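You operate a simulated robot arm through the tools that you are given. There is no shell and no other tool.

The job below is to be done with a simulated two-armed robot. You get a single attempt, and the scene is never put back.

JOB
Set block J-56 in the black tray and prime a patch, then put the float back and close the pot.
Fine: load the small float in the small primer pot; the other block stays bare. Set down upright: small float. A coat counts when it lies all over at full strength: go over it till it gets no stronger.

The check looks at the end state, three seconds after you hand in, the way a careful person would. Anything else that was tipped, shoved, dropped, spilled or broken makes it a failure.

ROBOT AND FRAMES
Two 7-joint arms with fingered hands on one trunk that stands fixed in place. Base frame: the origin is at the foot of the trunk, x ahead of it, y to its left, z up; the work surface is at about z = 0.8. Units: m, degrees, N and s.
The left shoulder is at [0.099, 0.173, 1.102], the right one opposite. With the tool pointing down near the work surface each hand reaches from about 0.46 to 0.82 m from the base axis, measured 20 degrees to its own side. Payload 3.5 kg a hand.
The TCP of each hand is the grasp point between the finger pads, 0.03 m short of the fingertips. In the tool frame z runs along the fingers and y along their closing line. Largest opening 0.104 m; the body of the gripper starts 0.035 m behind the TCP. The gripper is a hand of 3 fingers: y runs from the thumb to the fingers, the wrist lies at [-0.015, -0.104, -0.178] in the tool frame, and closing takes about 1.5 s.
Orientation is that of the tool frame in the base frame, as [roll, pitch, yaw] about the fixed x, y, z axes, in that order (R = Rz(yaw) Ry(pitch) Rx(roll)). With the fingers straight down and the wrist toward the robot, the tool's x, y and z point along [0, 1, 0], [1, 0, 0] and [0, 0, -1] of the base frame.

CONTROLS
- The arms move only by the tool step_arm. It takes "left_deltas", "right_deltas" or both (then of equal length, played together; a hand with none holds still); each is one flat list of numbers, 6 for each row, row after row: the shift along the tool's x, y, z in units of 20 mm (1.0 is 20 mm), then the turn, a rotation vector about the tool's x, y, z in units of 8 degrees (1.0 is 8 degrees). In form: [tx, ty, tz, wx, wy, wz, tx, ty, tz, wx, wy, wz, ...]. A call has 1 to 20 rows; each row shifts and turns the commanded pose from where the row before left it, along the tool's axes as they then stand. "left_jaw" and "right_jaw" are, for a hand that has rows, the gripper command, from -1 (shut) to 1 (fully open), values between in proportion, set as the call begins (left out, the last holds). A call with a number of a shift or a turn outside -1 to 1 is refused whole. Each row takes 0.2 s and may step no farther than 0.05 m and 8.6 degrees from the row before; otherwise, or with a gripper value out of range, the whole call is refused. A pose out of reach is approached as far as the arm can. The call stops where the force on the tool passes 40 N (or 10 N more than at its start, if that is more) or the arm is blocked; 0.2 s more then pass. The fingers move at their own pace (about 0.072 m/s each) and stop on an object; they squeeze with about 32 N. The grip force told is the motor's: it shows also when the fingers shut on nothing. Time passes only in rows, and 0.2 s behind the last, so rows that do not move let the fingers close. The reply holds the time, the measured pose of the TCP, the force on the tool along the base axes, the opening and the grip force, in the units named above and with some noise, with the torque about the TCP (base axes, N m) and any sound that the robot's microphone picked up.
- Cameras (640 x 400 px; columns grow to the right, rows downward): "scene" is now at [0.1907, 0.0528, 1.2906]; the picture's right is [0.51, -0.86, 0.00], its down [-0.48, -0.28, -0.83] and it looks along [0.71, 0.42, -0.56] (base axes); focal length 214 px, centre (320, 200). "left" rides on the left gripper at [-0.064, -0.094, -0.117] in its tool frame; the picture's right is [-0.72, -0.33, 0.61], its down [0.64, -0.65, 0.40] and it looks along [0.27, 0.68, 0.68] (tool axes); focal length 238 px, centre (320, 200). "right" rides on the right gripper at [0.064, -0.094, -0.117] in its tool frame; the picture's right is [-0.72, 0.33, -0.61], its down [-0.64, -0.65, 0.40] and it looks along [-0.27, 0.68, 0.68] (tool axes); focal length 238 px, centre (320, 200). There is no depth. A picture from a camera that has moved, and an enlarged one, comes with that camera's place and axes in the base frame and with its lens. The place of the scene camera against the robot may be out by one fixed shift of up to 0.018 m in any direction.
- capture(camera): a new picture of that camera. It takes no simulated time.
- lift_body(by): slides the trunk up (or, below 0, down) by that many m; the arms and the scene camera ride with it, the base frame stays. It gives what a move gives, with no picture.
- curl_fingers(index, middle, thumb_bend, thumb_turn, hand): sets how far each is bent, from 0 (flat) to 1 (curled in); at 0.3 the hand is open as for a grip, at 0.7 the pads meet at the TCP. One left out holds its place. A second passes; each finger stops where it meets its share of the squeeze, and holds until it gets a number again. A gripper value or a shape takes the hand back. It gives what a move gives, with no picture; readings hold the bend of each and the force on the fingers (four entries, about 0 where the hand has none), thumb and palm. thumb_turn goes from beside the hand (0) to across from the fingers (1), as for a grip.
- grasp_type(shape, hand): the hand has 3 fingers and takes this shape, open, in about a second: jaw (thumb against the fingers, like two jaws); tri (thumb and two fingers); tip (a fingertip pinch); poke (one finger out to press); point (the index stretched); flat (the hand flat); cup (the hand cupped); fist (a fist). The gripper value then closes the fingers along that shape, each until it touches; the sizes above hold for jaw. It gives what a move gives, with no picture.
- pan_tilt(pan, tilt): turns the head with the scene camera to pan (to the left, within 86 degrees either way) and tilt (down, from -29 to 69), counted from straight ahead of the robot. It gives what a move gives.
- close_up(camera, box): a new picture of the part [left, top, right, bottom] of that camera's present view, enlarged. It takes no simulated time.
- close_job(): hands the job in; it is judged then, once.

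Nothing tells you positions but the pictures and the camera data. Unless the task says otherwise, let go and move clear before handing in.

The tools are called after ">>>" by a JSON object that holds its "fn" and its "kwargs". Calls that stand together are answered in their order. step_arm: Moves the arms, as the interface text tells. Its arguments: {"type":"object","properties":{"left_deltas":{"type":"array"},"left_jaw":{"type":"number"},"right_deltas":{"type":"array"},"right_jaw":{"type":"number"}},"required":[]} The other tools are called the same way: lift_body (by) slides the trunk up or down; grasp_type (shape, hand) gives the hand a shape; curl_fingers (index, middle, thumb_bend, thumb_turn, hand) moves the fingers one by one; pan_tilt (pan, tilt) turns the head that bears the scene camera; capture (camera) takes a picture; close_up (camera, box) takes an enlarged picture of a part of a camera's view; close_job () hands the job in.

At the start:

```text
time: 0.0
left_tool_pos: [0.379, 0.4229, 1.2683]
left_orientation: [180.0, 0.0, 90.0]
left_ft_force: [0.1, 0.7, 0.3]
left_wrist_torque: [-0.01, 0.01, 0.01]
left_opening: 0.1037
left_finger_force: 0.1
left_shape: jaw
left_bend: [0.3, 0.3, 0.3, 0.98]
left_finger forces: [0.0, 0.0, 0.0, 0.0, 0.0, 0.1]
right_tool_pos: [0.4699, 0.0398, 1.1876]
right_orientation: [180.0, 0.1, 90.0]
right_ft_force: [-0.1, -0.4, -0.1]
right_wrist_torque: [0.04, 0.0, 0.02]
right_opening: 0.1034
right_finger_force: 0.1
right_shape: jaw
right_bend: [0.3, 0.3, 0.3, 0.98]
right_finger forces: [0.0, 0.0, 0.1, 0.1, 0.1, 0.0]
trunk travel left (down, up): [-0.2, 0.554]
head pan, tilt: [30.5, 34.0]
```

scene: 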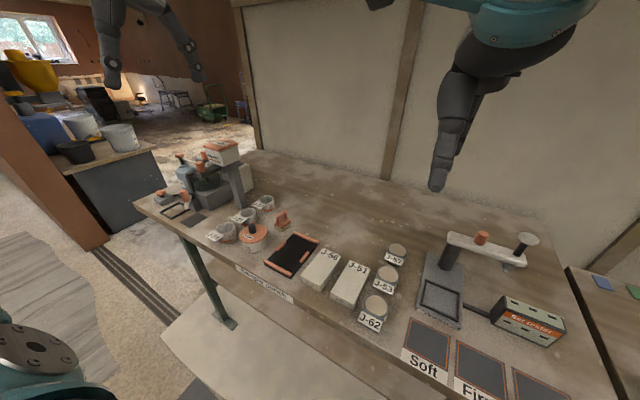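
right: 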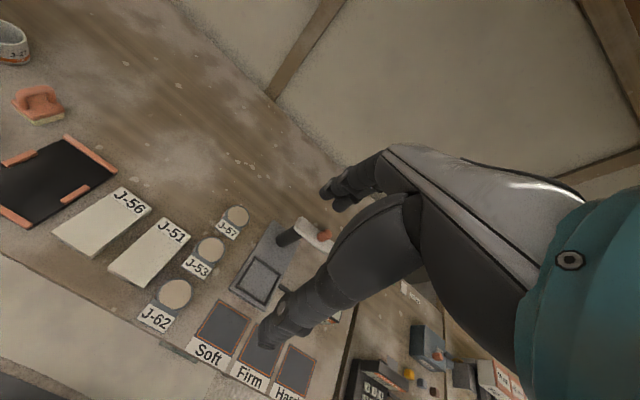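
left: 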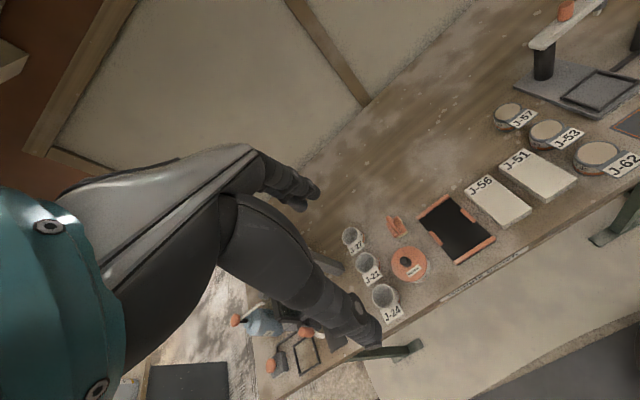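

I see a bench with a black tray with orange corners, blocks J-56 and J-51, an orange float, an orange-lidded pot, and other containers. I'll look closer before moving anything.

>>> {"fn": "close_up", "kwargs": {"camera": "scene", "box": [140, 140, 340, 290]}}

>>> {"fn": "close_up", "kwargs": {"camera": "scene", "box": [240, 210, 440, 350]}}

>>> {"fn": "close_up", "kwargs": {"camera": "left", "box": [320, 180, 540, 330]}}

>>> {"fn": "close_up", "kwargs": {"camera": "right", "box": [0, 0, 220, 250]}}

```text
2.67 times, centred on (240, 215) of scene
camera zoom: at [0.1907, 0.0528, 1.2906], right [0.51, -0.86, 0.0], down [-0.48, -0.28, -0.83], along [0.71, 0.42, -0.56], focal length 572 px, centre (533, 160)
```

zoom: 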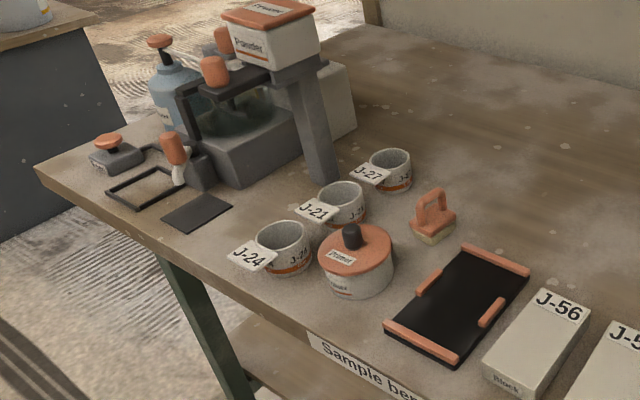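

```text
2.86 times, centred on (340, 280) of scene
camera zoom: at [0.1907, 0.0528, 1.2906], right [0.51, -0.86, 0.0], down [-0.48, -0.28, -0.83], along [0.71, 0.42, -0.56], focal length 613 px, centre (263, -29)
```

zoom: 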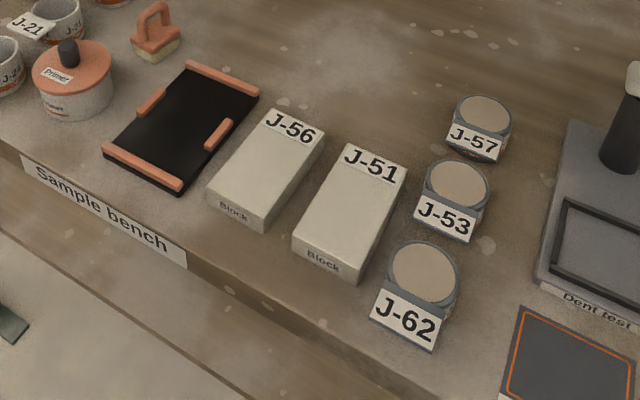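

```text
2.67 times, centred on (430, 255) of left
camera zoom: at [0.2845, 0.3575, 1.3868], right [-0.33, -0.72, -0.61], down [-0.65, 0.64, -0.4], along [0.68, 0.27, -0.68], focal length 636 px, centre (27, 53)
```

zoom: 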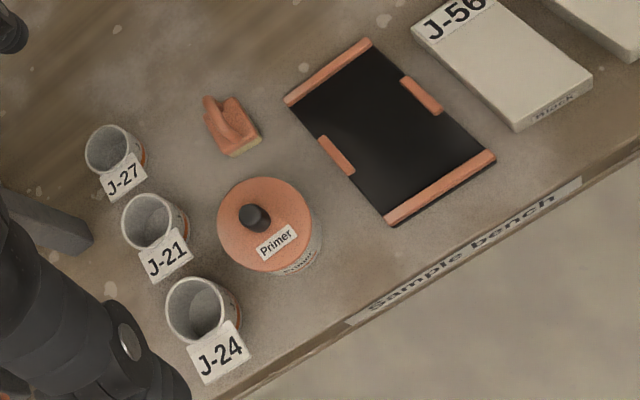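

```text
1.60 times, centred on (110, 125) of right
camera zoom: at [0.3778, 0.1028, 1.3052], right [0.33, -0.72, 0.61], down [-0.65, -0.64, -0.4], along [0.68, -0.27, -0.68], focal length 381 px, centre (656, 320)
```

zoom: 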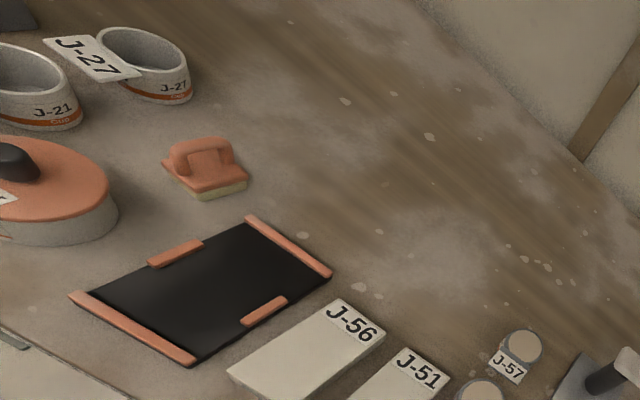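

The tray seems to sit around (0.51, 0.33), block J-56 at about (0.50, 0.23), the pot at (0.49, 0.45) and the float at (0.59, 0.43). I'll pan the head to check for other floats or pots and to get a clearer view.

>>> {"fn": "pan_tilt", "kwargs": {"pan": 35, "tilt": 55}}

>>> {"fn": "capture", "kwargs": {"camera": "scene"}}

>>> {"fn": "close_up", "kwargs": {"camera": "scene", "box": [200, 60, 440, 210]}}

>>> {"fn": "pan_tilt", "kwargs": {"pan": -20, "tilt": 45}}

>>> {"fn": "capture", "kwargs": {"camera": "scene"}}

```text
time: 0.8
left_tool_pos: [0.3796, 0.4227, 1.2677]
left_orientation: [-179.9, 0.0, 89.9]
left_ft_force: [0.4, 0.5, -0.2]
left_wrist_torque: [0.02, -0.01, 0.02]
left_opening: 0.1037
left_finger_force: 0.1
left_shape: jaw
left_bend: [0.3, 0.3, 0.3, 0.98]
left_finger forces: [0.0, 0.1, 0.0, 0.0, 0.1, 0.0]
right_tool_pos: [0.471, 0.0393, 1.1891]
right_orientation: [180.0, 0.0, 90.0]
right_ft_force: [-0.7, -0.6, 0.7]
right_wrist_torque: [0.02, -0.03, -0.01]
right_opening: 0.1037
right_finger_force: 0.0
right_shape: jaw
right_bend: [0.3, 0.3, 0.3, 0.98]
right_finger forces: [0.0, 0.0, 0.0, 0.0, 0.1, 0.0]
trunk travel left (down, up): [-0.2, 0.554]
head pan, tilt: [35.0, 55.0]
```

```text
taken
camera scene: at [0.1735, 0.0492, 1.2609], right [0.57, -0.82, 0.0], down [-0.67, -0.47, -0.57], along [0.47, 0.33, -0.82], focal length 214 px, centre (320, 200)
```

scene: 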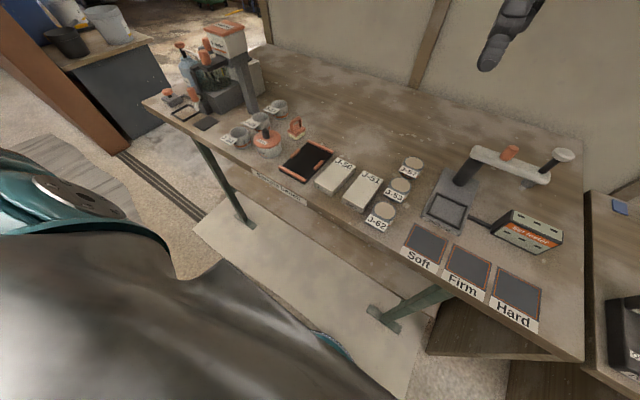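

```text
2.67 times, centred on (320, 135) of scene
camera zoom: at [0.1735, 0.0492, 1.2609], right [0.57, -0.82, 0.0], down [-0.67, -0.47, -0.57], along [0.47, 0.33, -0.82], focal length 572 px, centre (320, 373)
```

zoom: 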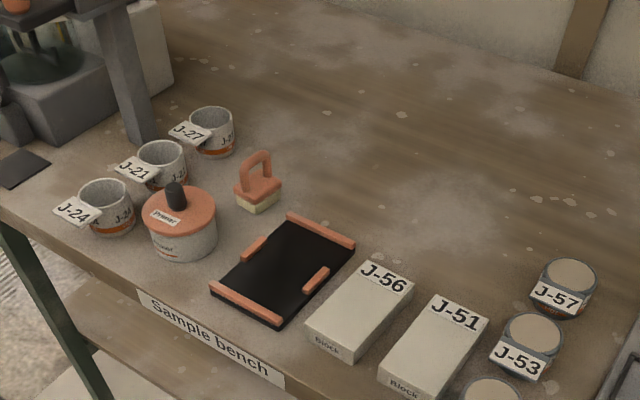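

```text
time: 2.1
left_tool_pos: [0.3787, 0.4217, 1.2688]
left_orientation: [-179.9, -0.1, 89.9]
left_ft_force: [-0.2, 0.1, -0.8]
left_wrist_torque: [0.01, 0.0, 0.02]
left_opening: 0.1038
left_finger_force: 0.1
left_shape: jaw
left_bend: [0.3, 0.3, 0.3, 0.98]
left_finger forces: [0.0, 0.0, 0.0, 0.0, 0.1, 0.1]
right_tool_pos: [0.471, 0.039, 1.1891]
right_orientation: [-180.0, 0.0, 90.0]
right_ft_force: [0.1, -0.4, 0.6]
right_wrist_torque: [0.01, -0.01, 0.03]
right_opening: 0.1038
right_finger_force: 0.1
right_shape: jaw
right_bend: [0.3, 0.3, 0.3, 0.98]
right_finger forces: [0.0, 0.0, 0.0, 0.0, 0.0, 0.0]
trunk travel left (down, up): [-0.2, 0.554]
head pan, tilt: [-20.0, 45.0]
```

```text
taken
camera scene: at [0.1908, -0.0199, 1.2743], right [-0.34, -0.94, 0.0], down [-0.66, 0.24, -0.71], along [0.66, -0.24, -0.71], focal length 214 px, centre (320, 200)
```

scene: 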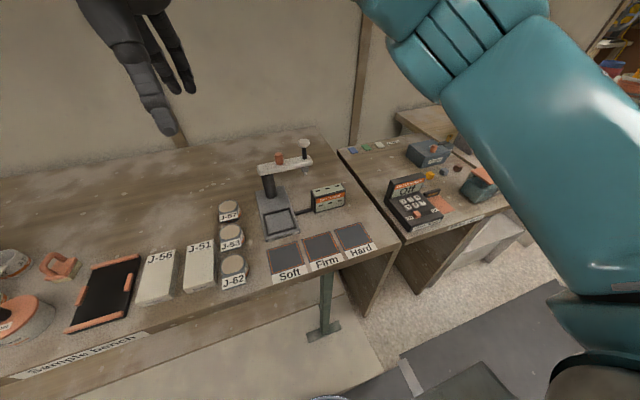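

Only one float and one primer pot are present. I'll lower the left hand a little, tilted back, so its camera gets an accurate look down on the pot, float, tray and block.

>>> {"fn": "step_arm", "kwargs": {"left_deltas": [0, 0.1, 1, 0, 0, 0, 0, 0.1, 1, 0, 0, 0, 0, 0.1, 1, 0, 0, 0, 0, 0.1, 1, 0, 0, 0, 0, 0.1, 1, 0, 0, 0, 0, 0.1, 1, 0, 0, 0, 0, 0.1, 1, 0, 0, 0, 0, 0.1, 1, 0, 0, 0, 0, 0.1, 1, 0, 0, 0, 0, 0.1, 1, 0, 0, 0, 0, 0, 0, 1, 0, 0, 0, 0, 0, 1, 0, 0, 0, 0, 0, 1, 0, 0, 0, 0, 0, 0, 0, 0]}}

>>> {"fn": "capture", "kwargs": {"camera": "left"}}

>>> {"fn": "pan_tilt", "kwargs": {"pan": 35, "tilt": 45}}

>>> {"fn": "capture", "kwargs": {"camera": "scene"}}

```text
time: 5.1
left_tool_pos: [0.3983, 0.4219, 1.0674]
left_orientation: [-155.9, 0.1, 90.0]
left_ft_force: [-0.4, -0.3, -0.3]
left_wrist_torque: [-0.01, 0.02, 0.01]
left_opening: 0.1038
left_finger_force: 0.0
left_shape: jaw
left_bend: [0.3, 0.3, 0.3, 0.98]
left_finger forces: [0.1, 0.0, 0.0, 0.1, 0.0, 0.0]
right_tool_pos: [0.471, 0.0388, 1.189]
right_orientation: [-179.9, 0.1, 90.0]
right_ft_force: [0.2, 0.0, 0.7]
right_wrist_torque: [0.01, 0.05, 0.0]
right_opening: 0.1034
right_finger_force: 0.0
right_shape: jaw
right_bend: [0.3, 0.3, 0.3, 0.98]
right_finger forces: [0.1, 0.0, 0.1, 0.0, 0.0, 0.1]
trunk travel left (down, up): [-0.2, 0.554]
head pan, tilt: [-20.0, 45.0]
```

```text
taken
camera left: at [0.3599, 0.3569, 1.2151], right [-0.55, -0.72, -0.43], down [-0.76, 0.64, -0.1], along [0.35, 0.27, -0.9], focal length 238 px, centre (320, 200)
```

left: 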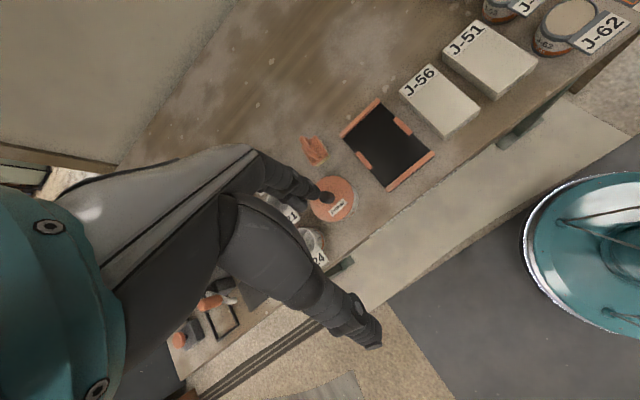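

```text
time: 6.3
left_tool_pos: [0.399, 0.4214, 1.0686]
left_orientation: [-156.0, 0.0, 90.0]
left_ft_force: [-0.6, -0.3, 0.5]
left_wrist_torque: [-0.01, -0.02, 0.03]
left_opening: 0.1036
left_finger_force: 0.0
left_shape: jaw
left_bend: [0.3, 0.3, 0.3, 0.98]
left_finger forces: [0.1, 0.0, 0.0, 0.0, 0.0, 0.0]
right_tool_pos: [0.4713, 0.0391, 1.1884]
right_orientation: [179.9, 0.0, 90.0]
right_ft_force: [0.4, -1.2, 0.7]
right_wrist_torque: [0.01, 0.0, 0.03]
right_opening: 0.1037
right_finger_force: 0.2
right_shape: jaw
right_bend: [0.3, 0.3, 0.3, 0.98]
right_finger forces: [0.1, 0.1, 0.1, 0.0, 0.0, 0.0]
trunk travel left (down, up): [-0.2, 0.554]
head pan, tilt: [35.0, 45.0]
```

```text
taken
camera scene: at [0.181, 0.0544, 1.2743], right [0.57, -0.82, 0.0], down [-0.58, -0.41, -0.71], along [0.58, 0.41, -0.71], focal length 214 px, centre (320, 200)
```

scene: 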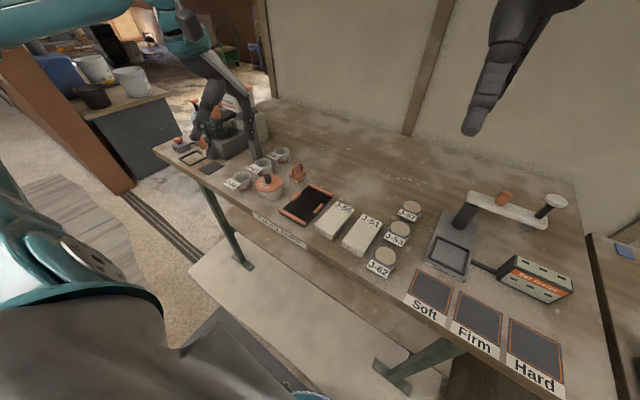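

The hand camera now looks down on the tray, block, pot and float. I'll take enlarged pictures to measure them precisely.

>>> {"fn": "close_up", "kwargs": {"camera": "left", "box": [330, 50, 490, 200]}}

>>> {"fn": "close_up", "kwargs": {"camera": "left", "box": [270, 110, 370, 230]}}

>>> {"fn": "close_up", "kwargs": {"camera": "scene", "box": [220, 130, 400, 260]}}

>>> {"fn": "close_up", "kwargs": {"camera": "right", "box": [0, 120, 200, 270]}}

```text
2.67 times, centred on (410, 125) of left
camera zoom: at [0.36, 0.3571, 1.2148], right [-0.55, -0.72, -0.43], down [-0.76, 0.64, -0.1], along [0.35, 0.27, -0.9], focal length 636 px, centre (80, 400)
```

zoom: 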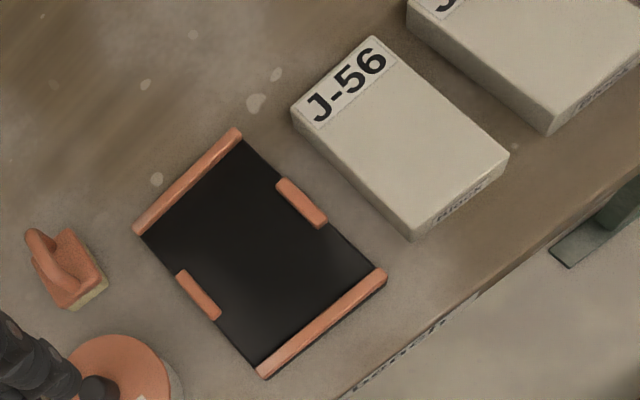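

```text
3.33 times, centred on (320, 170) of left
camera zoom: at [0.36, 0.3571, 1.2148], right [-0.55, -0.72, -0.43], down [-0.76, 0.64, -0.1], along [0.35, 0.27, -0.9], focal length 794 px, centre (320, 300)
```

zoom: 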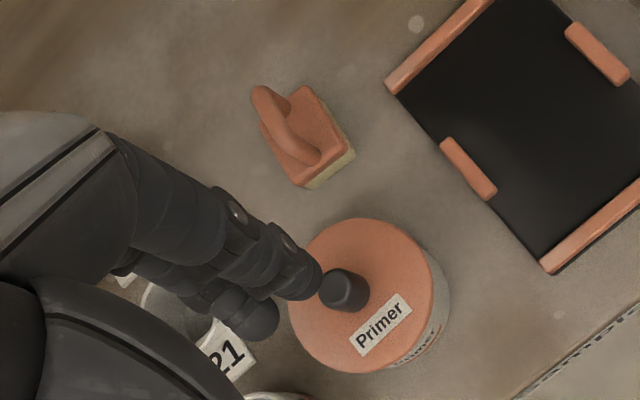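

```text
3.08 times, centred on (310, 195) of scene
camera zoom: at [0.181, 0.0544, 1.2743], right [0.57, -0.82, 0.0], down [-0.58, -0.41, -0.71], along [0.58, 0.41, -0.71], focal length 660 px, centre (351, 215)
```

zoom: 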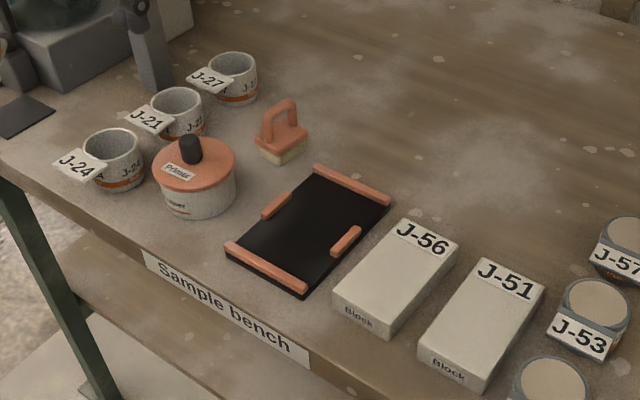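

```text
2.67 times, centred on (100, 195) of right
camera zoom: at [0.3778, 0.1027, 1.3052], right [0.33, -0.72, 0.61], down [-0.65, -0.64, -0.4], along [0.68, -0.27, -0.68], focal length 636 px, centre (907, 213)
```

zoom: 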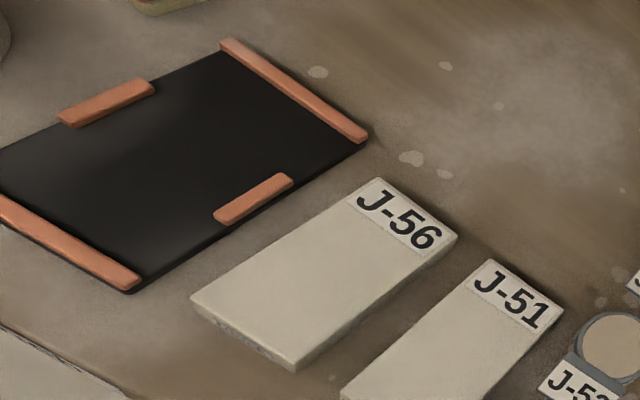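

The tray's outline is about x 0.447–0.588, y 0.281–0.373, and J-56 is about 104 x 57 x 25 mm, centred at (0.507, 0.228). The float's handle arch runs along x at about (0.596, 0.427). I'll move the right arm aside and turn the left hand to yaw 180, so it closes across y, as a reach test in free air.

>>> {"fn": "step_arm", "kwargs": {"left_deltas": [0, 0, 0, -1, 0, 0, 0, 0, 0, -1, 0, 0, 0, 0, 0, -1, 0, 0, 0, 0, 0, 0, 0, -1, 0, 0, 0, 0, 0, -1, 0, 0, 0, 0, 0, -1, 0, 0, 0, 0, 0, -1, 0, 0, 0, 0, 0, -1, 0, 0, 0, 0, 0, -1, 0, 0, 0, 0, 0, -1, 0, 0, 0, 0, 0, -1, 0, 0, 0, 0, 0, -1, 0, 0, 0, 0, 0, -1, 0, 0, 0, 0, 0, -1, 0, 0, 0, 0, 0, -0.25, 0, 0, 0, 0, 0, 0], "right_deltas": [-1, 0, 0, 0, 0, 0, -1, 0, 0, 0, 0, 0, -1, 0, 0, 0, 0, 0, -1, 0, 0, 0, 0, 0, -1, 0, 0, 0, 0, 0, -1, 0, 0, 0, 0, 0, -1, 0, 0, 0, 0, 0, -1, 0, 0, 0, 0, 0, -1, 0, 0, 0, 0, 0, -1, 0, 0, 0, 0, 0, -1, 0, 0, 0, 0, 0, -1, 0, 0, 0, 0, 0, -1, 0, 0, 0, 0, 0, -1, 0, 0, 0, 0, 0, 0, 0, 0, 0, 0, 0, 0, 0, 0, 0, 0, 0]}}

>>> {"fn": "capture", "kwargs": {"camera": "left"}}

>>> {"fn": "capture", "kwargs": {"camera": "scene"}}

```text
time: 9.7
left_tool_pos: [0.3987, 0.4219, 1.0686]
left_orientation: [180.0, -0.1, -179.8]
left_ft_force: [-0.1, 0.6, 0.1]
left_wrist_torque: [0.03, 0.01, -0.02]
left_opening: 0.104
left_finger_force: 0.1
left_shape: jaw
left_bend: [0.3, 0.3, 0.3, 0.98]
left_finger forces: [0.0, 0.1, 0.0, 0.1, 0.0, 0.0]
right_tool_pos: [0.4705, -0.2429, 1.1897]
right_orientation: [-180.0, 0.1, 90.0]
right_ft_force: [0.0, -0.7, -0.3]
right_wrist_torque: [-0.01, -0.03, 0.03]
right_opening: 0.1034
right_finger_force: 0.1
right_shape: jaw
right_bend: [0.3, 0.3, 0.3, 0.98]
right_finger forces: [0.1, 0.0, 0.0, 0.1, 0.1, 0.0]
trunk travel left (down, up): [-0.2, 0.554]
head pan, tilt: [35.0, 45.0]
```

```text
taken
camera left: at [0.4627, 0.3275, 1.1872], right [0.72, -0.33, -0.61], down [-0.64, -0.65, -0.4], along [-0.27, 0.68, -0.68], focal length 238 px, centre (320, 200)
```

left: 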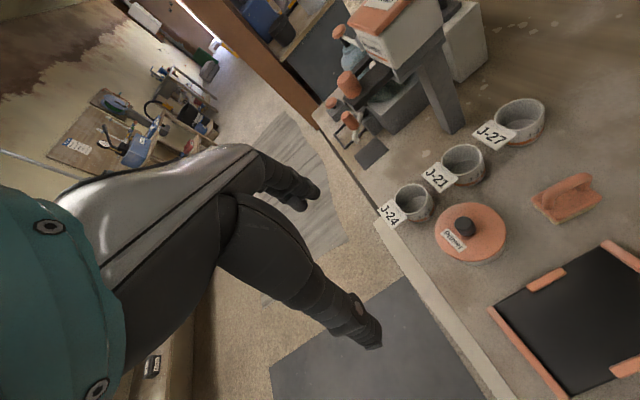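

```text
taken
camera scene: at [0.181, 0.0544, 1.2743], right [0.57, -0.82, 0.0], down [-0.58, -0.41, -0.71], along [0.58, 0.41, -0.71], focal length 214 px, centre (320, 200)
```

scene: 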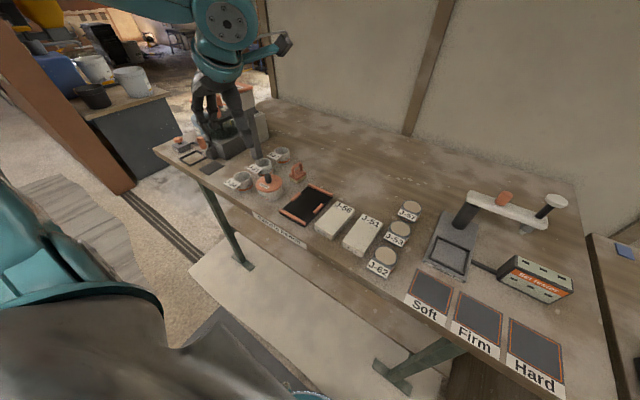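

Yaw 180 is reachable. Next I'll move the left hand over block J-56, still high, and look from there.

>>> {"fn": "step_arm", "kwargs": {"left_deltas": [-0.54, -0.97, 0.3, 0, 0, 0, -0.54, -0.97, 0.3, 0, 0, 0, -0.54, -0.97, 0.3, 0, 0, 0, -0.54, -0.97, 0.3, 0, 0, 0, -0.54, -0.97, 0.3, 0, 0, 0, -0.54, -0.97, 0.3, 0, 0, 0, -0.54, -0.97, 0.3, 0, 0, 0, -0.54, -0.97, 0.3, 0, 0, 0, -0.54, -0.97, 0.3, 0, 0, 0, -0.54, -0.97, 0.3, 0, 0, 0, 0, 0, 0, 0, 0, 0, 0, 0, 0, 0, 0, 0]}}

>>> {"fn": "capture", "kwargs": {"camera": "left"}}

>>> {"fn": "capture", "kwargs": {"camera": "scene"}}

>>> {"fn": "capture", "kwargs": {"camera": "right"}}

```text
time: 12.3
left_tool_pos: [0.4972, 0.248, 1.0036]
left_orientation: [-179.8, 0.0, -180.0]
left_ft_force: [-0.7, 0.5, -0.3]
left_wrist_torque: [-0.01, 0.01, 0.01]
left_opening: 0.1038
left_finger_force: 0.0
left_shape: jaw
left_bend: [0.3, 0.3, 0.3, 0.98]
left_finger forces: [0.1, 0.0, 0.1, 0.0, 0.0, 0.0]
left hand out of reach, approached as far as the arm can: row 10
right_tool_pos: [0.4705, -0.2417, 1.1897]
right_orientation: [179.9, -0.1, 90.1]
right_ft_force: [1.0, -0.1, -0.5]
right_wrist_torque: [-0.02, 0.05, 0.02]
right_opening: 0.1036
right_finger_force: 0.0
right_shape: jaw
right_bend: [0.3, 0.3, 0.3, 0.98]
right_finger forces: [0.0, 0.0, 0.0, 0.0, 0.0, 0.0]
trunk travel left (down, up): [-0.2, 0.554]
head pan, tilt: [35.0, 45.0]
```

```text
taken
camera left: at [0.5611, 0.1524, 1.1232], right [0.72, -0.33, -0.61], down [-0.64, -0.65, -0.4], along [-0.27, 0.68, -0.68], focal length 238 px, centre (320, 200)
```

left: 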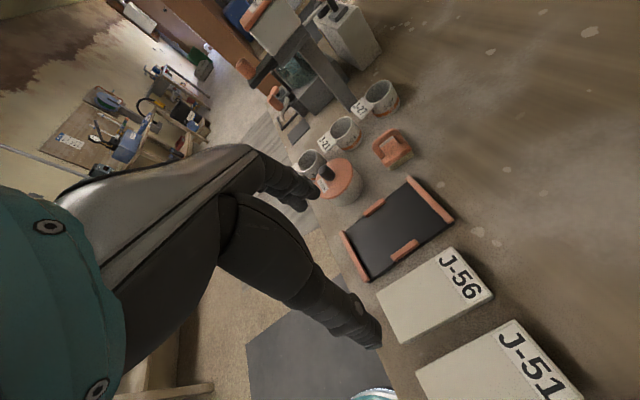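

```text
taken
camera scene: at [0.181, 0.0544, 1.2743], right [0.57, -0.82, 0.0], down [-0.58, -0.41, -0.71], along [0.58, 0.41, -0.71], focal length 214 px, centre (320, 200)
```

scene: 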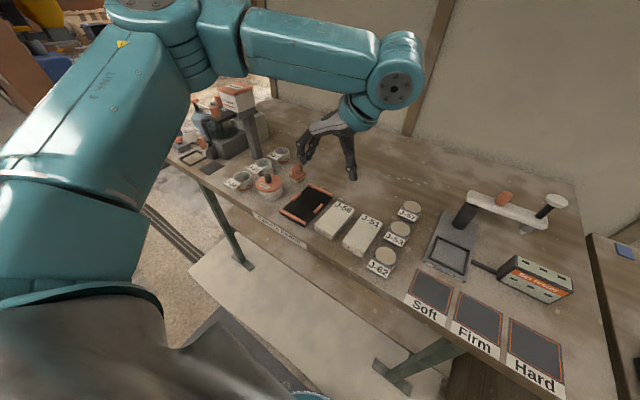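

```text
taken
camera right: at [0.3774, -0.1788, 1.3061], right [0.33, -0.72, 0.61], down [-0.65, -0.64, -0.4], along [0.68, -0.27, -0.68], focal length 238 px, centre (320, 200)
```

right: 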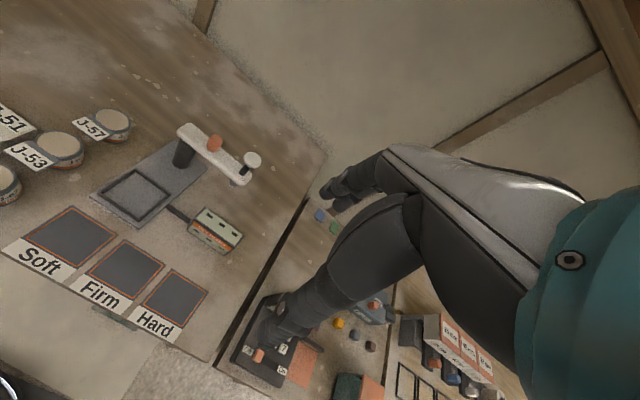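

At yaw 180 the arm can't quite reach the block's y, because the wrist ends up too far inward. I'll turn the hand the other way to yaw 0, wrist outward, which should suit the block and tray.

>>> {"fn": "step_arm", "kwargs": {"left_deltas": [0, 1, 0, 0, 0, 0, 0, 1, 0, 0, 0, 0, 0, 1, -0.5, 0, 0, 0, 0, 1, -0.5, 0, 0, 0, 0, 0, 0, 0, 0, 1, 0, 0, 0, 0, 0, 1, 0, 0, 0, 0, 0, 1, 0, 0, 0, 0, 0, 1, 0, 0, 0, 0, 0, 1, 0, 0, 0, 0, 0, 1, 0, 0, 0, 0, 0, 1, 0, 0, 0, 0, 0, 1, 0, 0, 0, 0, 0, 1, 0, 0, 0, 0, 0, 1, 0, 0, 0, 0, 0, 1, 0, 0, 0, 0, 0, 0.25]}}

>>> {"fn": "step_arm", "kwargs": {"left_deltas": [0, 0, 0, 0, 0, 1, 0, 0, 0, 0, 0, 1, 0, 0, 0, 0, 0, 1, 0, 0, 0, 0, 0, 1, 0, 0, 0, 0, 0, 1, 0, 0, 0, 0, 0, 1, 0, 0, 0, 0, 0, 1, 0, 0, 0, 0, 0, 1, 0, 0, 0, 0, 0, 1, 0, 0, 0, 0, 0, 1, 0, 0, 0, 0, 0, 1, 0, 0, 0, 0, 0, 0.25, 0, 0, 0, 0, 0, 0]}}

>>> {"fn": "capture", "kwargs": {"camera": "left"}}

>>> {"fn": "capture", "kwargs": {"camera": "scene"}}

```text
time: 15.7
left_tool_pos: [0.4994, 0.3254, 1.0261]
left_orientation: [179.9, -0.2, 89.9]
left_ft_force: [-1.3, -0.2, -0.2]
left_wrist_torque: [-0.01, 0.02, 0.01]
left_opening: 0.1037
left_finger_force: 0.1
left_shape: jaw
left_bend: [0.3, 0.3, 0.3, 0.98]
left_finger forces: [0.0, 0.0, 0.0, 0.1, 0.0, 0.2]
right_tool_pos: [0.4705, -0.2418, 1.19]
right_orientation: [180.0, 0.0, 90.0]
right_ft_force: [-0.3, -0.1, 0.4]
right_wrist_torque: [-0.01, 0.04, -0.03]
right_opening: 0.1036
right_finger_force: 0.0
right_shape: jaw
right_bend: [0.3, 0.3, 0.3, 0.98]
right_finger forces: [0.0, 0.0, 0.0, 0.1, 0.0, 0.1]
trunk travel left (down, up): [-0.2, 0.554]
head pan, tilt: [35.0, 45.0]
```

```text
time: 18.5
left_tool_pos: [0.4989, 0.3242, 1.0258]
left_orientation: [179.9, 0.0, 0.3]
left_ft_force: [-0.3, -0.3, -0.7]
left_wrist_torque: [0.03, -0.01, -0.01]
left_opening: 0.1037
left_finger_force: 0.0
left_shape: jaw
left_bend: [0.3, 0.3, 0.3, 0.98]
left_finger forces: [0.1, 0.1, 0.0, 0.0, 0.0, 0.0]
right_tool_pos: [0.4704, -0.243, 1.1894]
right_orientation: [-180.0, 0.0, 89.9]
right_ft_force: [1.4, 0.2, 0.9]
right_wrist_torque: [0.01, -0.02, 0.02]
right_opening: 0.1037
right_finger_force: 0.0
right_shape: jaw
right_bend: [0.3, 0.3, 0.3, 0.98]
right_finger forces: [0.0, 0.1, 0.0, 0.0, 0.0, 0.0]
trunk travel left (down, up): [-0.2, 0.554]
head pan, tilt: [35.0, 45.0]
```

```text
taken
camera left: at [0.4345, 0.419, 1.1433], right [-0.72, 0.33, -0.61], down [0.64, 0.65, -0.41], along [0.27, -0.68, -0.68], focal length 238 px, centre (320, 200)
```

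left: 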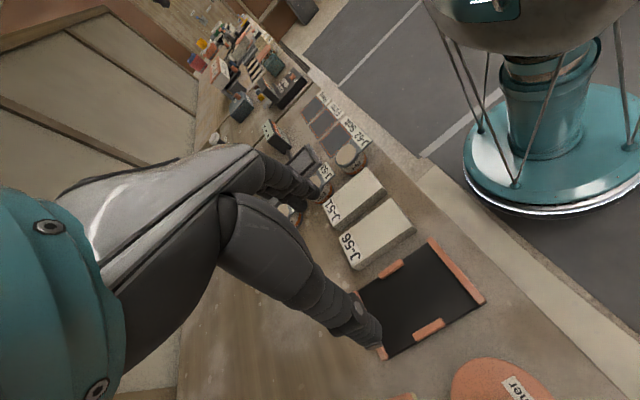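

```text
taken
camera scene: at [0.181, 0.0544, 1.2743], right [0.57, -0.82, 0.0], down [-0.58, -0.41, -0.71], along [0.58, 0.41, -0.71], focal length 214 px, centre (320, 200)
```

scene: 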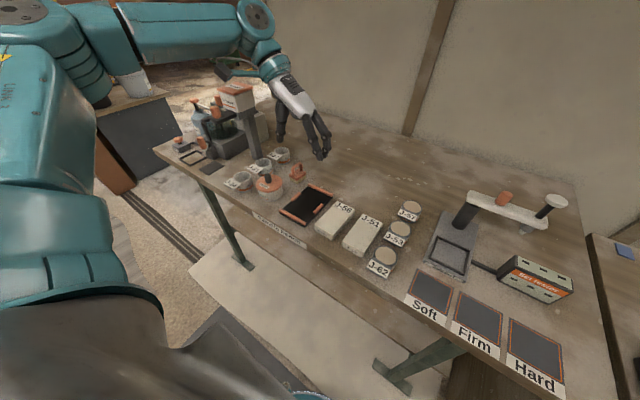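

Yaw 0 works. I'll take a zoom from here to refine the block and tray measurements.

>>> {"fn": "close_up", "kwargs": {"camera": "left", "box": [300, 150, 500, 370]}}

```text
1.82 times, centred on (400, 260) of left
camera zoom: at [0.4345, 0.419, 1.1433], right [-0.72, 0.33, -0.61], down [0.64, 0.65, -0.41], along [0.27, -0.68, -0.68], focal length 433 px, centre (174, 91)
```

zoom: 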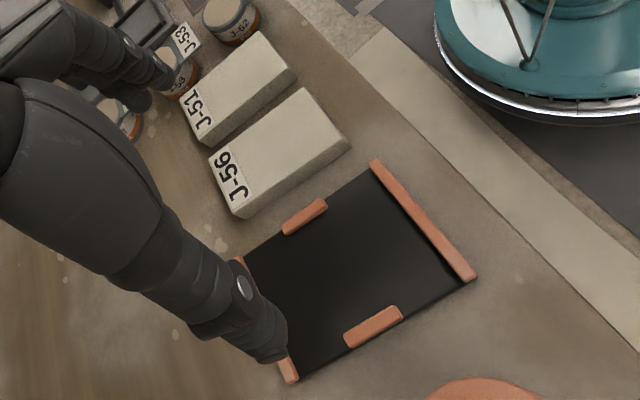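

The block's centre comes out at about (0.505, 0.229), with a gap of about 25 mm to J-51, so I'll narrow the hand to about 72 mm opening. I'll move above the block to z≈0.90 and check.

>>> {"fn": "step_arm", "kwargs": {"left_deltas": [0.04, 0.8, 0.5, 0, 0, 0, 0.05, 0.8, 0.8, 0, 0, 0, 0.05, 0.8, 1, 0, 0, 0, 0.05, 0.8, 1, 0, 0, 0, 0.05, 0.8, 1, 0, 0, 0, 0.05, 0.78, 1, 0, 0, 0, 0, 0, 1, 0, 0, 0, 0, 0, 0, 0, 0, 0, 0, 0, 0, 0, 0, 0], "left_jaw": 0.385}}

>>> {"fn": "capture", "kwargs": {"camera": "left"}}

>>> {"fn": "close_up", "kwargs": {"camera": "scene", "box": [240, 110, 420, 260]}}

>>> {"fn": "capture", "kwargs": {"camera": "right"}}

```text
time: 20.5
left_tool_pos: [0.5023, 0.2304, 0.8985]
left_orientation: [-180.0, 0.0, 0.0]
left_ft_force: [-0.5, 0.6, -0.8]
left_wrist_torque: [-0.02, -0.05, 0.01]
left_opening: 0.0723
left_finger_force: 0.1
left_shape: jaw
left_bend: [0.27, 0.37, 0.59, 0.99]
left_finger forces: [0.0, 0.1, 0.0, 0.0, 0.0, 0.1]
right_tool_pos: [0.4704, -0.2423, 1.1894]
right_orientation: [180.0, 0.0, 90.0]
right_ft_force: [0.9, 0.5, 0.4]
right_wrist_torque: [0.01, 0.0, 0.02]
right_opening: 0.1036
right_finger_force: 0.1
right_shape: jaw
right_bend: [0.3, 0.3, 0.3, 0.98]
right_finger forces: [0.0, 0.0, 0.0, 0.1, 0.0, 0.0]
trunk travel left (down, up): [-0.2, 0.554]
head pan, tilt: [35.0, 45.0]
```

```text
taken
camera left: at [0.4388, 0.3233, 1.0175], right [-0.72, 0.33, -0.61], down [0.64, 0.65, -0.41], along [0.27, -0.68, -0.68], focal length 238 px, centre (320, 200)
```

left: 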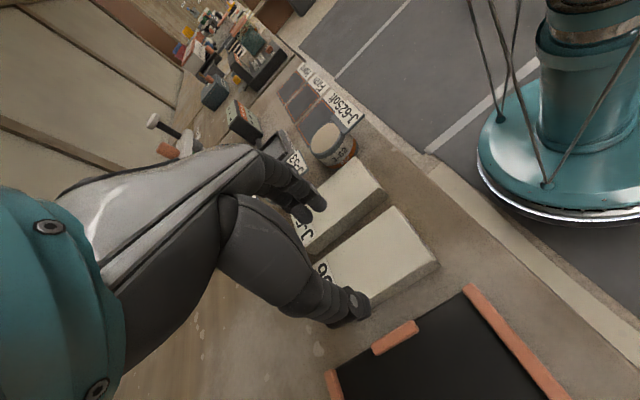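

```text
2.67 times, centred on (330, 185) of scene
camera zoom: at [0.181, 0.0544, 1.2743], right [0.57, -0.82, 0.0], down [-0.58, -0.41, -0.71], along [0.58, 0.41, -0.71], focal length 572 px, centre (293, 240)
```

zoom: 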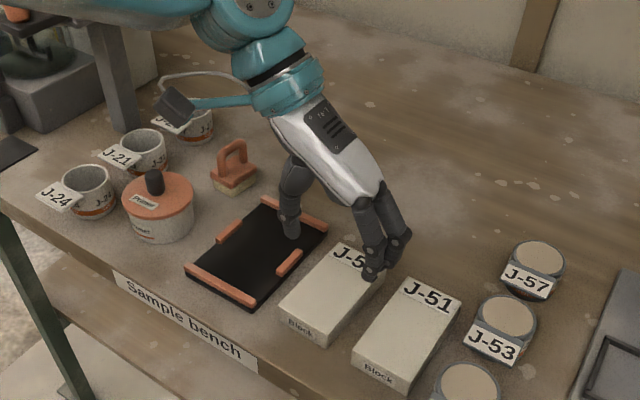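

```text
taken
camera right: at [0.3774, -0.1788, 1.306], right [0.33, -0.72, 0.61], down [-0.65, -0.64, -0.4], along [0.68, -0.27, -0.68], focal length 238 px, centre (320, 200)
```

right: 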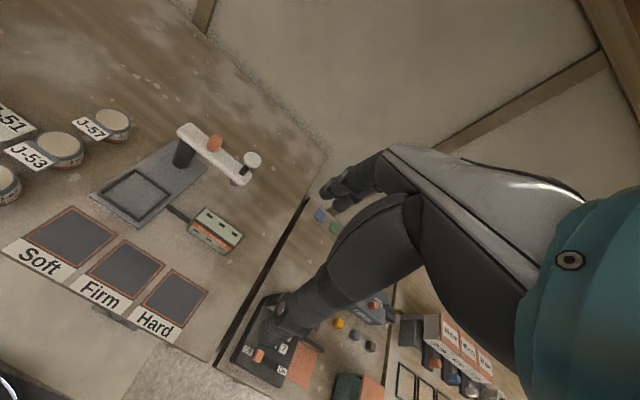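

The hand is centred over the block within a couple of millimetres. I'll lower it halfway and recheck the finger clearance against J-51 and the tray.

>>> {"fn": "step_arm", "kwargs": {"left_deltas": [0.1, 0.05, 0.5, 0, 0, 0, 0.05, 0.05, 0.5, 0, 0, 0, 0, 0, 0.5, 0, 0, 0, 0, 0, 0.2, 0, 0, 0, 0, 0, 0, 0, 0, 0]}}

>>> {"fn": "close_up", "kwargs": {"camera": "left", "box": [240, 150, 460, 350]}}

>>> {"fn": "close_up", "kwargs": {"camera": "scene", "box": [280, 150, 400, 250]}}

```text
time: 21.7
left_tool_pos: [0.5079, 0.2269, 0.8643]
left_orientation: [179.9, 0.1, 0.1]
left_ft_force: [-0.2, 0.5, 0.3]
left_wrist_torque: [0.04, 0.0, 0.05]
left_opening: 0.0724
left_finger_force: 0.0
left_shape: jaw
left_bend: [0.27, 0.37, 0.59, 0.99]
left_finger forces: [0.0, 0.2, 0.1, 0.0, 0.0, 0.0]
right_tool_pos: [0.4702, -0.2419, 1.188]
right_orientation: [-179.9, 0.0, 90.0]
right_ft_force: [0.6, -0.3, -1.0]
right_wrist_torque: [-0.02, -0.06, 0.01]
right_opening: 0.1037
right_finger_force: 0.1
right_shape: jaw
right_bend: [0.3, 0.3, 0.3, 0.98]
right_finger forces: [0.1, 0.0, 0.0, 0.0, 0.0, 0.0]
trunk travel left (down, up): [-0.2, 0.554]
head pan, tilt: [35.0, 45.0]
```

```text
2.00 times, centred on (350, 250) of left
camera zoom: at [0.4436, 0.3207, 0.9833], right [-0.72, 0.33, -0.61], down [0.64, 0.65, -0.41], along [0.27, -0.68, -0.68], focal length 477 px, centre (260, 100)
```

zoom: 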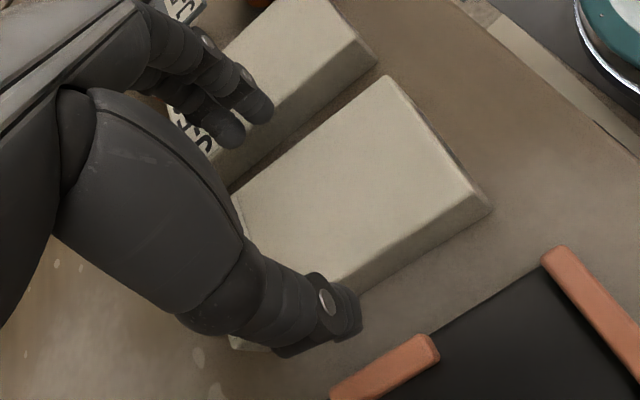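

```text
4.00 times, centred on (340, 200) of scene
camera zoom: at [0.181, 0.0544, 1.2743], right [0.57, -0.82, 0.0], down [-0.58, -0.41, -0.71], along [0.58, 0.41, -0.71], focal length 858 px, centre (240, 200)
```

zoom: 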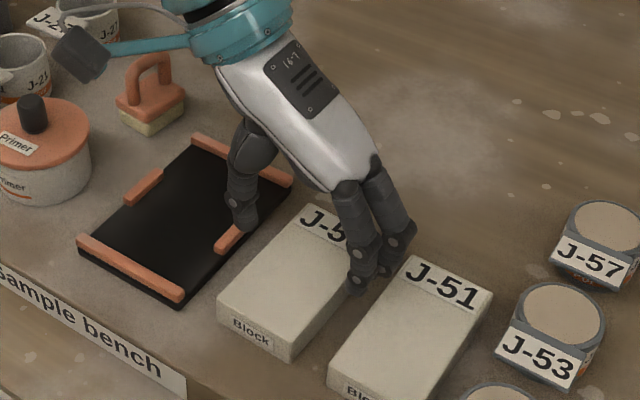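

The block's y centre is nearer 0.231, so I'll shift by +4 mm in y and −11 mm in x so the finger pair centres on the block. Then I'll descend to z≈0.842 and check once more.

>>> {"fn": "step_arm", "kwargs": {"left_deltas": [-0.28, -0.1, 0, 0, 0, 0, -0.27, -0.1, 0, 0, 0, 0, 0, 0, 0.3, 0, 0, 0, 0, 0, 0.3, 0, 0, 0, 0, 0, 0, 0, 0, 0], "left_jaw": 0.42}}

>>> {"fn": "close_up", "kwargs": {"camera": "left", "box": [240, 150, 460, 350]}}

>>> {"fn": "close_up", "kwargs": {"camera": "scene", "box": [280, 150, 400, 250]}}

```text
time: 22.9
left_tool_pos: [0.496, 0.231, 0.8522]
left_orientation: [180.0, 0.0, 0.0]
left_ft_force: [-0.4, -0.7, 0.3]
left_wrist_torque: [0.02, -0.02, 0.02]
left_opening: 0.0737
left_finger_force: 0.0
left_shape: jaw
left_bend: [0.27, 0.37, 0.58, 0.99]
left_finger forces: [0.0, 0.0, 0.0, 0.1, 0.0, 0.0]
right_tool_pos: [0.4702, -0.2426, 1.1896]
right_orientation: [-179.9, 0.0, 90.0]
right_ft_force: [-0.1, -0.1, 0.3]
right_wrist_torque: [0.0, 0.0, -0.02]
right_opening: 0.1036
right_finger_force: 0.1
right_shape: jaw
right_bend: [0.3, 0.3, 0.3, 0.98]
right_finger forces: [0.1, 0.0, 0.0, 0.1, 0.0, 0.0]
trunk travel left (down, up): [-0.2, 0.554]
head pan, tilt: [35.0, 45.0]
```

```text
2.00 times, centred on (350, 250) of left
camera zoom: at [0.4316, 0.3253, 0.9702], right [-0.72, 0.33, -0.61], down [0.64, 0.65, -0.41], along [0.27, -0.68, -0.68], focal length 477 px, centre (260, 100)
```

zoom: 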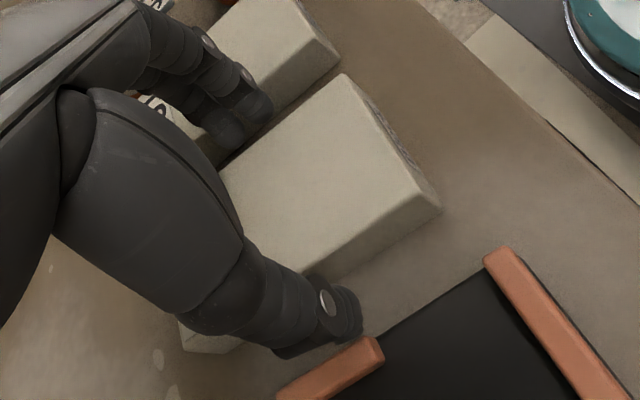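

```text
4.00 times, centred on (340, 200) of scene
camera zoom: at [0.181, 0.0544, 1.2743], right [0.57, -0.82, 0.0], down [-0.58, -0.41, -0.71], along [0.58, 0.41, -0.71], focal length 858 px, centre (240, 200)
```

zoom: 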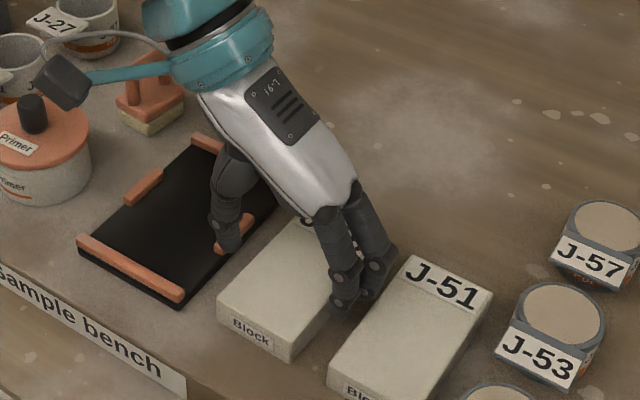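

The fingers fit into the gap. I'll descend the last centimetre and close on the block.

>>> {"fn": "step_arm", "kwargs": {"left_deltas": [0, 0, 0.25, 0, 0, 0, 0, 0, 0.25, 0, 0, 0, 0, 0, 0, 0, 0, 0]}}

>>> {"fn": "close_up", "kwargs": {"camera": "left", "box": [240, 150, 460, 350]}}

>>> {"fn": "close_up", "kwargs": {"camera": "scene", "box": [280, 150, 400, 250]}}

```text
time: 23.7
left_tool_pos: [0.4952, 0.2309, 0.8431]
left_orientation: [-180.0, 0.0, -0.1]
left_ft_force: [0.9, -1.4, 1.7]
left_wrist_torque: [0.03, 0.01, -0.02]
left_opening: 0.0727
left_finger_force: 0.0
left_shape: jaw
left_bend: [0.27, 0.37, 0.58, 0.99]
left_finger forces: [0.1, 0.1, 0.0, 0.0, 1.8, 0.0]
right_tool_pos: [0.4717, -0.2429, 1.1883]
right_orientation: [-179.9, -0.1, 90.0]
right_ft_force: [0.2, 0.0, -0.5]
right_wrist_torque: [-0.03, 0.01, 0.02]
right_opening: 0.1039
right_finger_force: 0.0
right_shape: jaw
right_bend: [0.3, 0.3, 0.3, 0.98]
right_finger forces: [0.0, 0.1, 0.0, 0.0, 0.0, 0.1]
trunk travel left (down, up): [-0.2, 0.554]
head pan, tilt: [35.0, 45.0]
```

```text
2.00 times, centred on (350, 250) of left
camera zoom: at [0.4323, 0.3249, 0.961], right [-0.72, 0.33, -0.61], down [0.64, 0.65, -0.4], along [0.27, -0.68, -0.68], focal length 477 px, centre (260, 100)
```

zoom: 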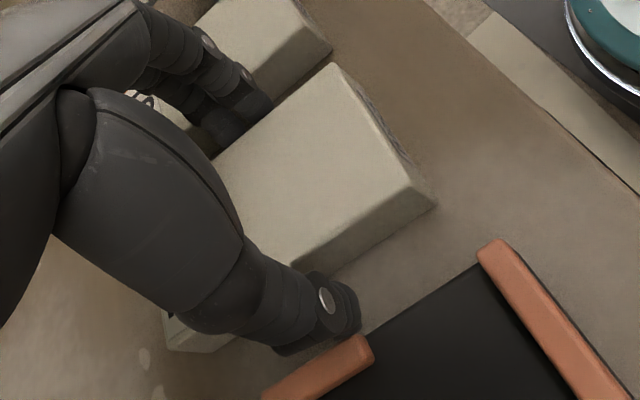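

```text
4.00 times, centred on (340, 200) of scene
camera zoom: at [0.1809, 0.0542, 1.2743], right [0.57, -0.82, 0.0], down [-0.58, -0.41, -0.71], along [0.58, 0.41, -0.71], focal length 858 px, centre (240, 200)
```

zoom: 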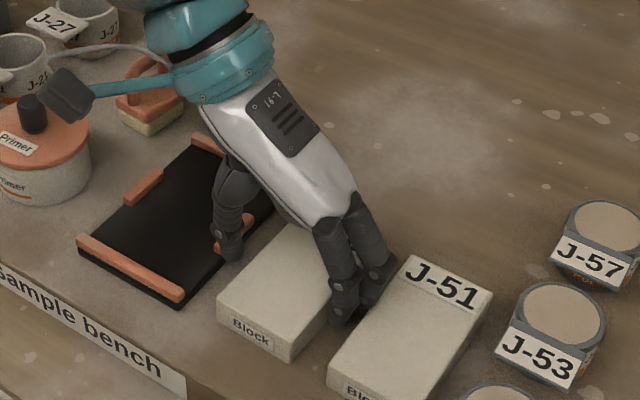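

The thumb lightly brushed the tray's clip with about 1.8 N, and closing moves it away from there. Closing on the block now.

>>> {"fn": "step_arm", "kwargs": {"left_deltas": [0, 0, 0, 0, 0, 0, 0, 0, 0, 0, 0, 0, 0, 0, 0, 0, 0, 0, 0, 0, 0, 0, 0, 0, 0, 0, 0, 0, 0, 0, 0, 0, 0, 0, 0, 0, 0, 0, 0, 0, 0, 0, 0, 0, 0, 0, 0, 0], "left_jaw": -1}}

>>> {"fn": "close_up", "kwargs": {"camera": "left", "box": [240, 150, 460, 350]}}

>>> {"fn": "close_up", "kwargs": {"camera": "scene", "box": [280, 150, 400, 250]}}

```text
time: 25.5
left_tool_pos: [0.4967, 0.2317, 0.8432]
left_orientation: [-180.0, 0.1, 0.1]
left_ft_force: [-0.4, 0.4, 0.0]
left_wrist_torque: [0.05, 0.04, -0.01]
left_opening: 0.0542
left_finger_force: 32.5
left_shape: jaw
left_bend: [0.74, 0.49, 0.62, 1.0]
left_finger forces: [18.8, 10.3, 0.1, 0.1, 29.2, 0.0]
right_tool_pos: [0.4714, -0.2432, 1.189]
right_orientation: [-179.9, 0.0, 90.0]
right_ft_force: [-0.3, -0.6, -0.2]
right_wrist_torque: [-0.01, 0.02, -0.02]
right_opening: 0.1035
right_finger_force: 0.1
right_shape: jaw
right_bend: [0.3, 0.3, 0.3, 0.98]
right_finger forces: [0.0, 0.1, 0.1, 0.0, 0.0, 0.0]
trunk travel left (down, up): [-0.2, 0.554]
head pan, tilt: [35.0, 45.0]
```

```text
2.00 times, centred on (350, 250) of left
camera zoom: at [0.4323, 0.3252, 0.9609], right [-0.72, 0.33, -0.61], down [0.64, 0.65, -0.41], along [0.27, -0.68, -0.68], focal length 477 px, centre (260, 100)
```

zoom: 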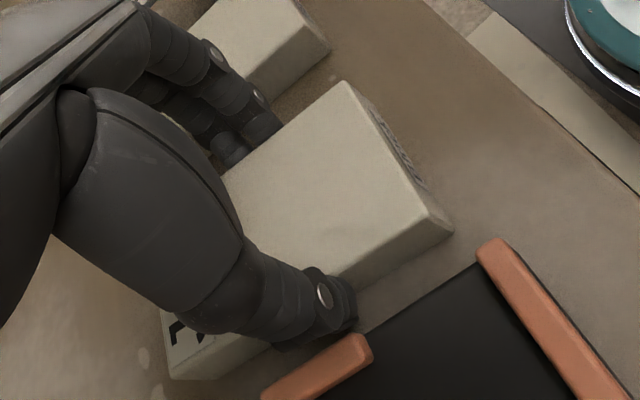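

```text
4.00 times, centred on (340, 200) of scene
camera zoom: at [0.1811, 0.0545, 1.2742], right [0.57, -0.82, 0.0], down [-0.58, -0.41, -0.71], along [0.58, 0.41, -0.71], focal length 858 px, centre (240, 200)
```

zoom: 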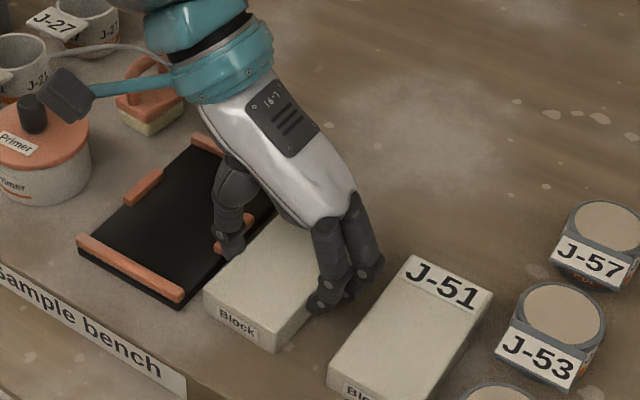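

The grip is firm, with thumb 29 N against fingers 19 N and 10 N. I'll lift straight up 50 mm and check the block.

>>> {"fn": "step_arm", "kwargs": {"left_deltas": [0, 0, -0.3, 0, 0, 0, 0, 0, -0.5, 0, 0, 0, 0, 0, -0.6, 0, 0, 0, 0, 0, -0.6, 0, 0, 0, 0, 0, -0.5, 0, 0, 0, 0, 0, 0, 0, 0, 0]}}

>>> {"fn": "capture", "kwargs": {"camera": "left"}}

>>> {"fn": "close_up", "kwargs": {"camera": "scene", "box": [260, 130, 400, 250]}}

```text
time: 26.9
left_tool_pos: [0.4957, 0.232, 0.8925]
left_orientation: [179.9, 0.2, 0.0]
left_ft_force: [-0.8, -0.1, -2.3]
left_wrist_torque: [-0.04, 0.01, -0.03]
left_opening: 0.0538
left_finger_force: 31.5
left_shape: jaw
left_bend: [0.74, 0.49, 0.62, 1.0]
left_finger forces: [18.8, 10.2, 0.0, 0.0, 29.1, 0.0]
right_tool_pos: [0.4709, -0.2423, 1.189]
right_orientation: [180.0, 0.1, 90.0]
right_ft_force: [0.1, -0.1, -0.1]
right_wrist_torque: [-0.02, 0.01, 0.01]
right_opening: 0.1033
right_finger_force: 0.1
right_shape: jaw
right_bend: [0.3, 0.3, 0.3, 0.98]
right_finger forces: [0.0, 0.0, 0.1, 0.0, 0.0, 0.1]
trunk travel left (down, up): [-0.2, 0.554]
head pan, tilt: [35.0, 45.0]
```

```text
taken
camera left: at [0.4322, 0.3254, 1.0112], right [-0.72, 0.33, -0.61], down [0.64, 0.65, -0.41], along [0.27, -0.68, -0.68], focal length 238 px, centre (320, 200)
```

left: 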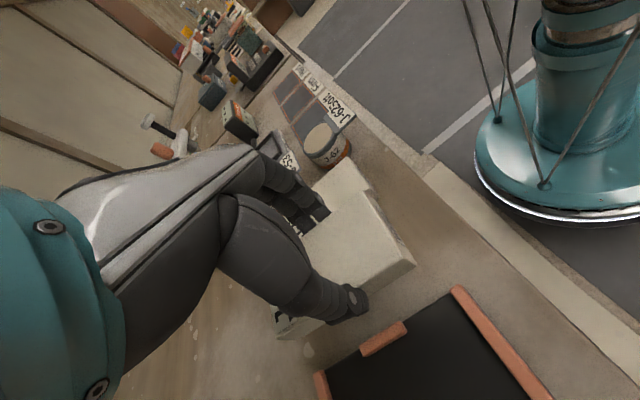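

```text
3.33 times, centred on (330, 190) of scene
camera zoom: at [0.1811, 0.0545, 1.2742], right [0.57, -0.82, 0.0], down [-0.58, -0.41, -0.71], along [0.58, 0.41, -0.71], focal length 715 px, centre (287, 233)
```

zoom: 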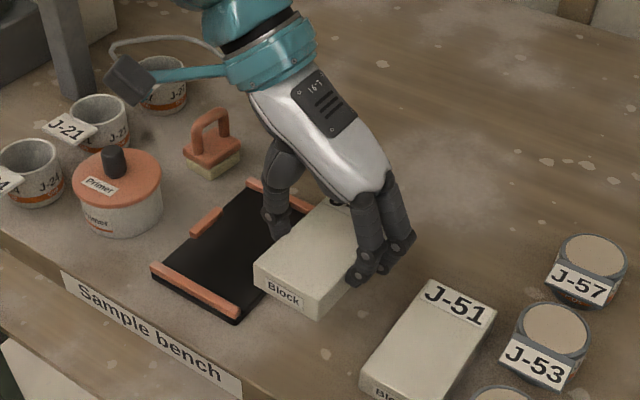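

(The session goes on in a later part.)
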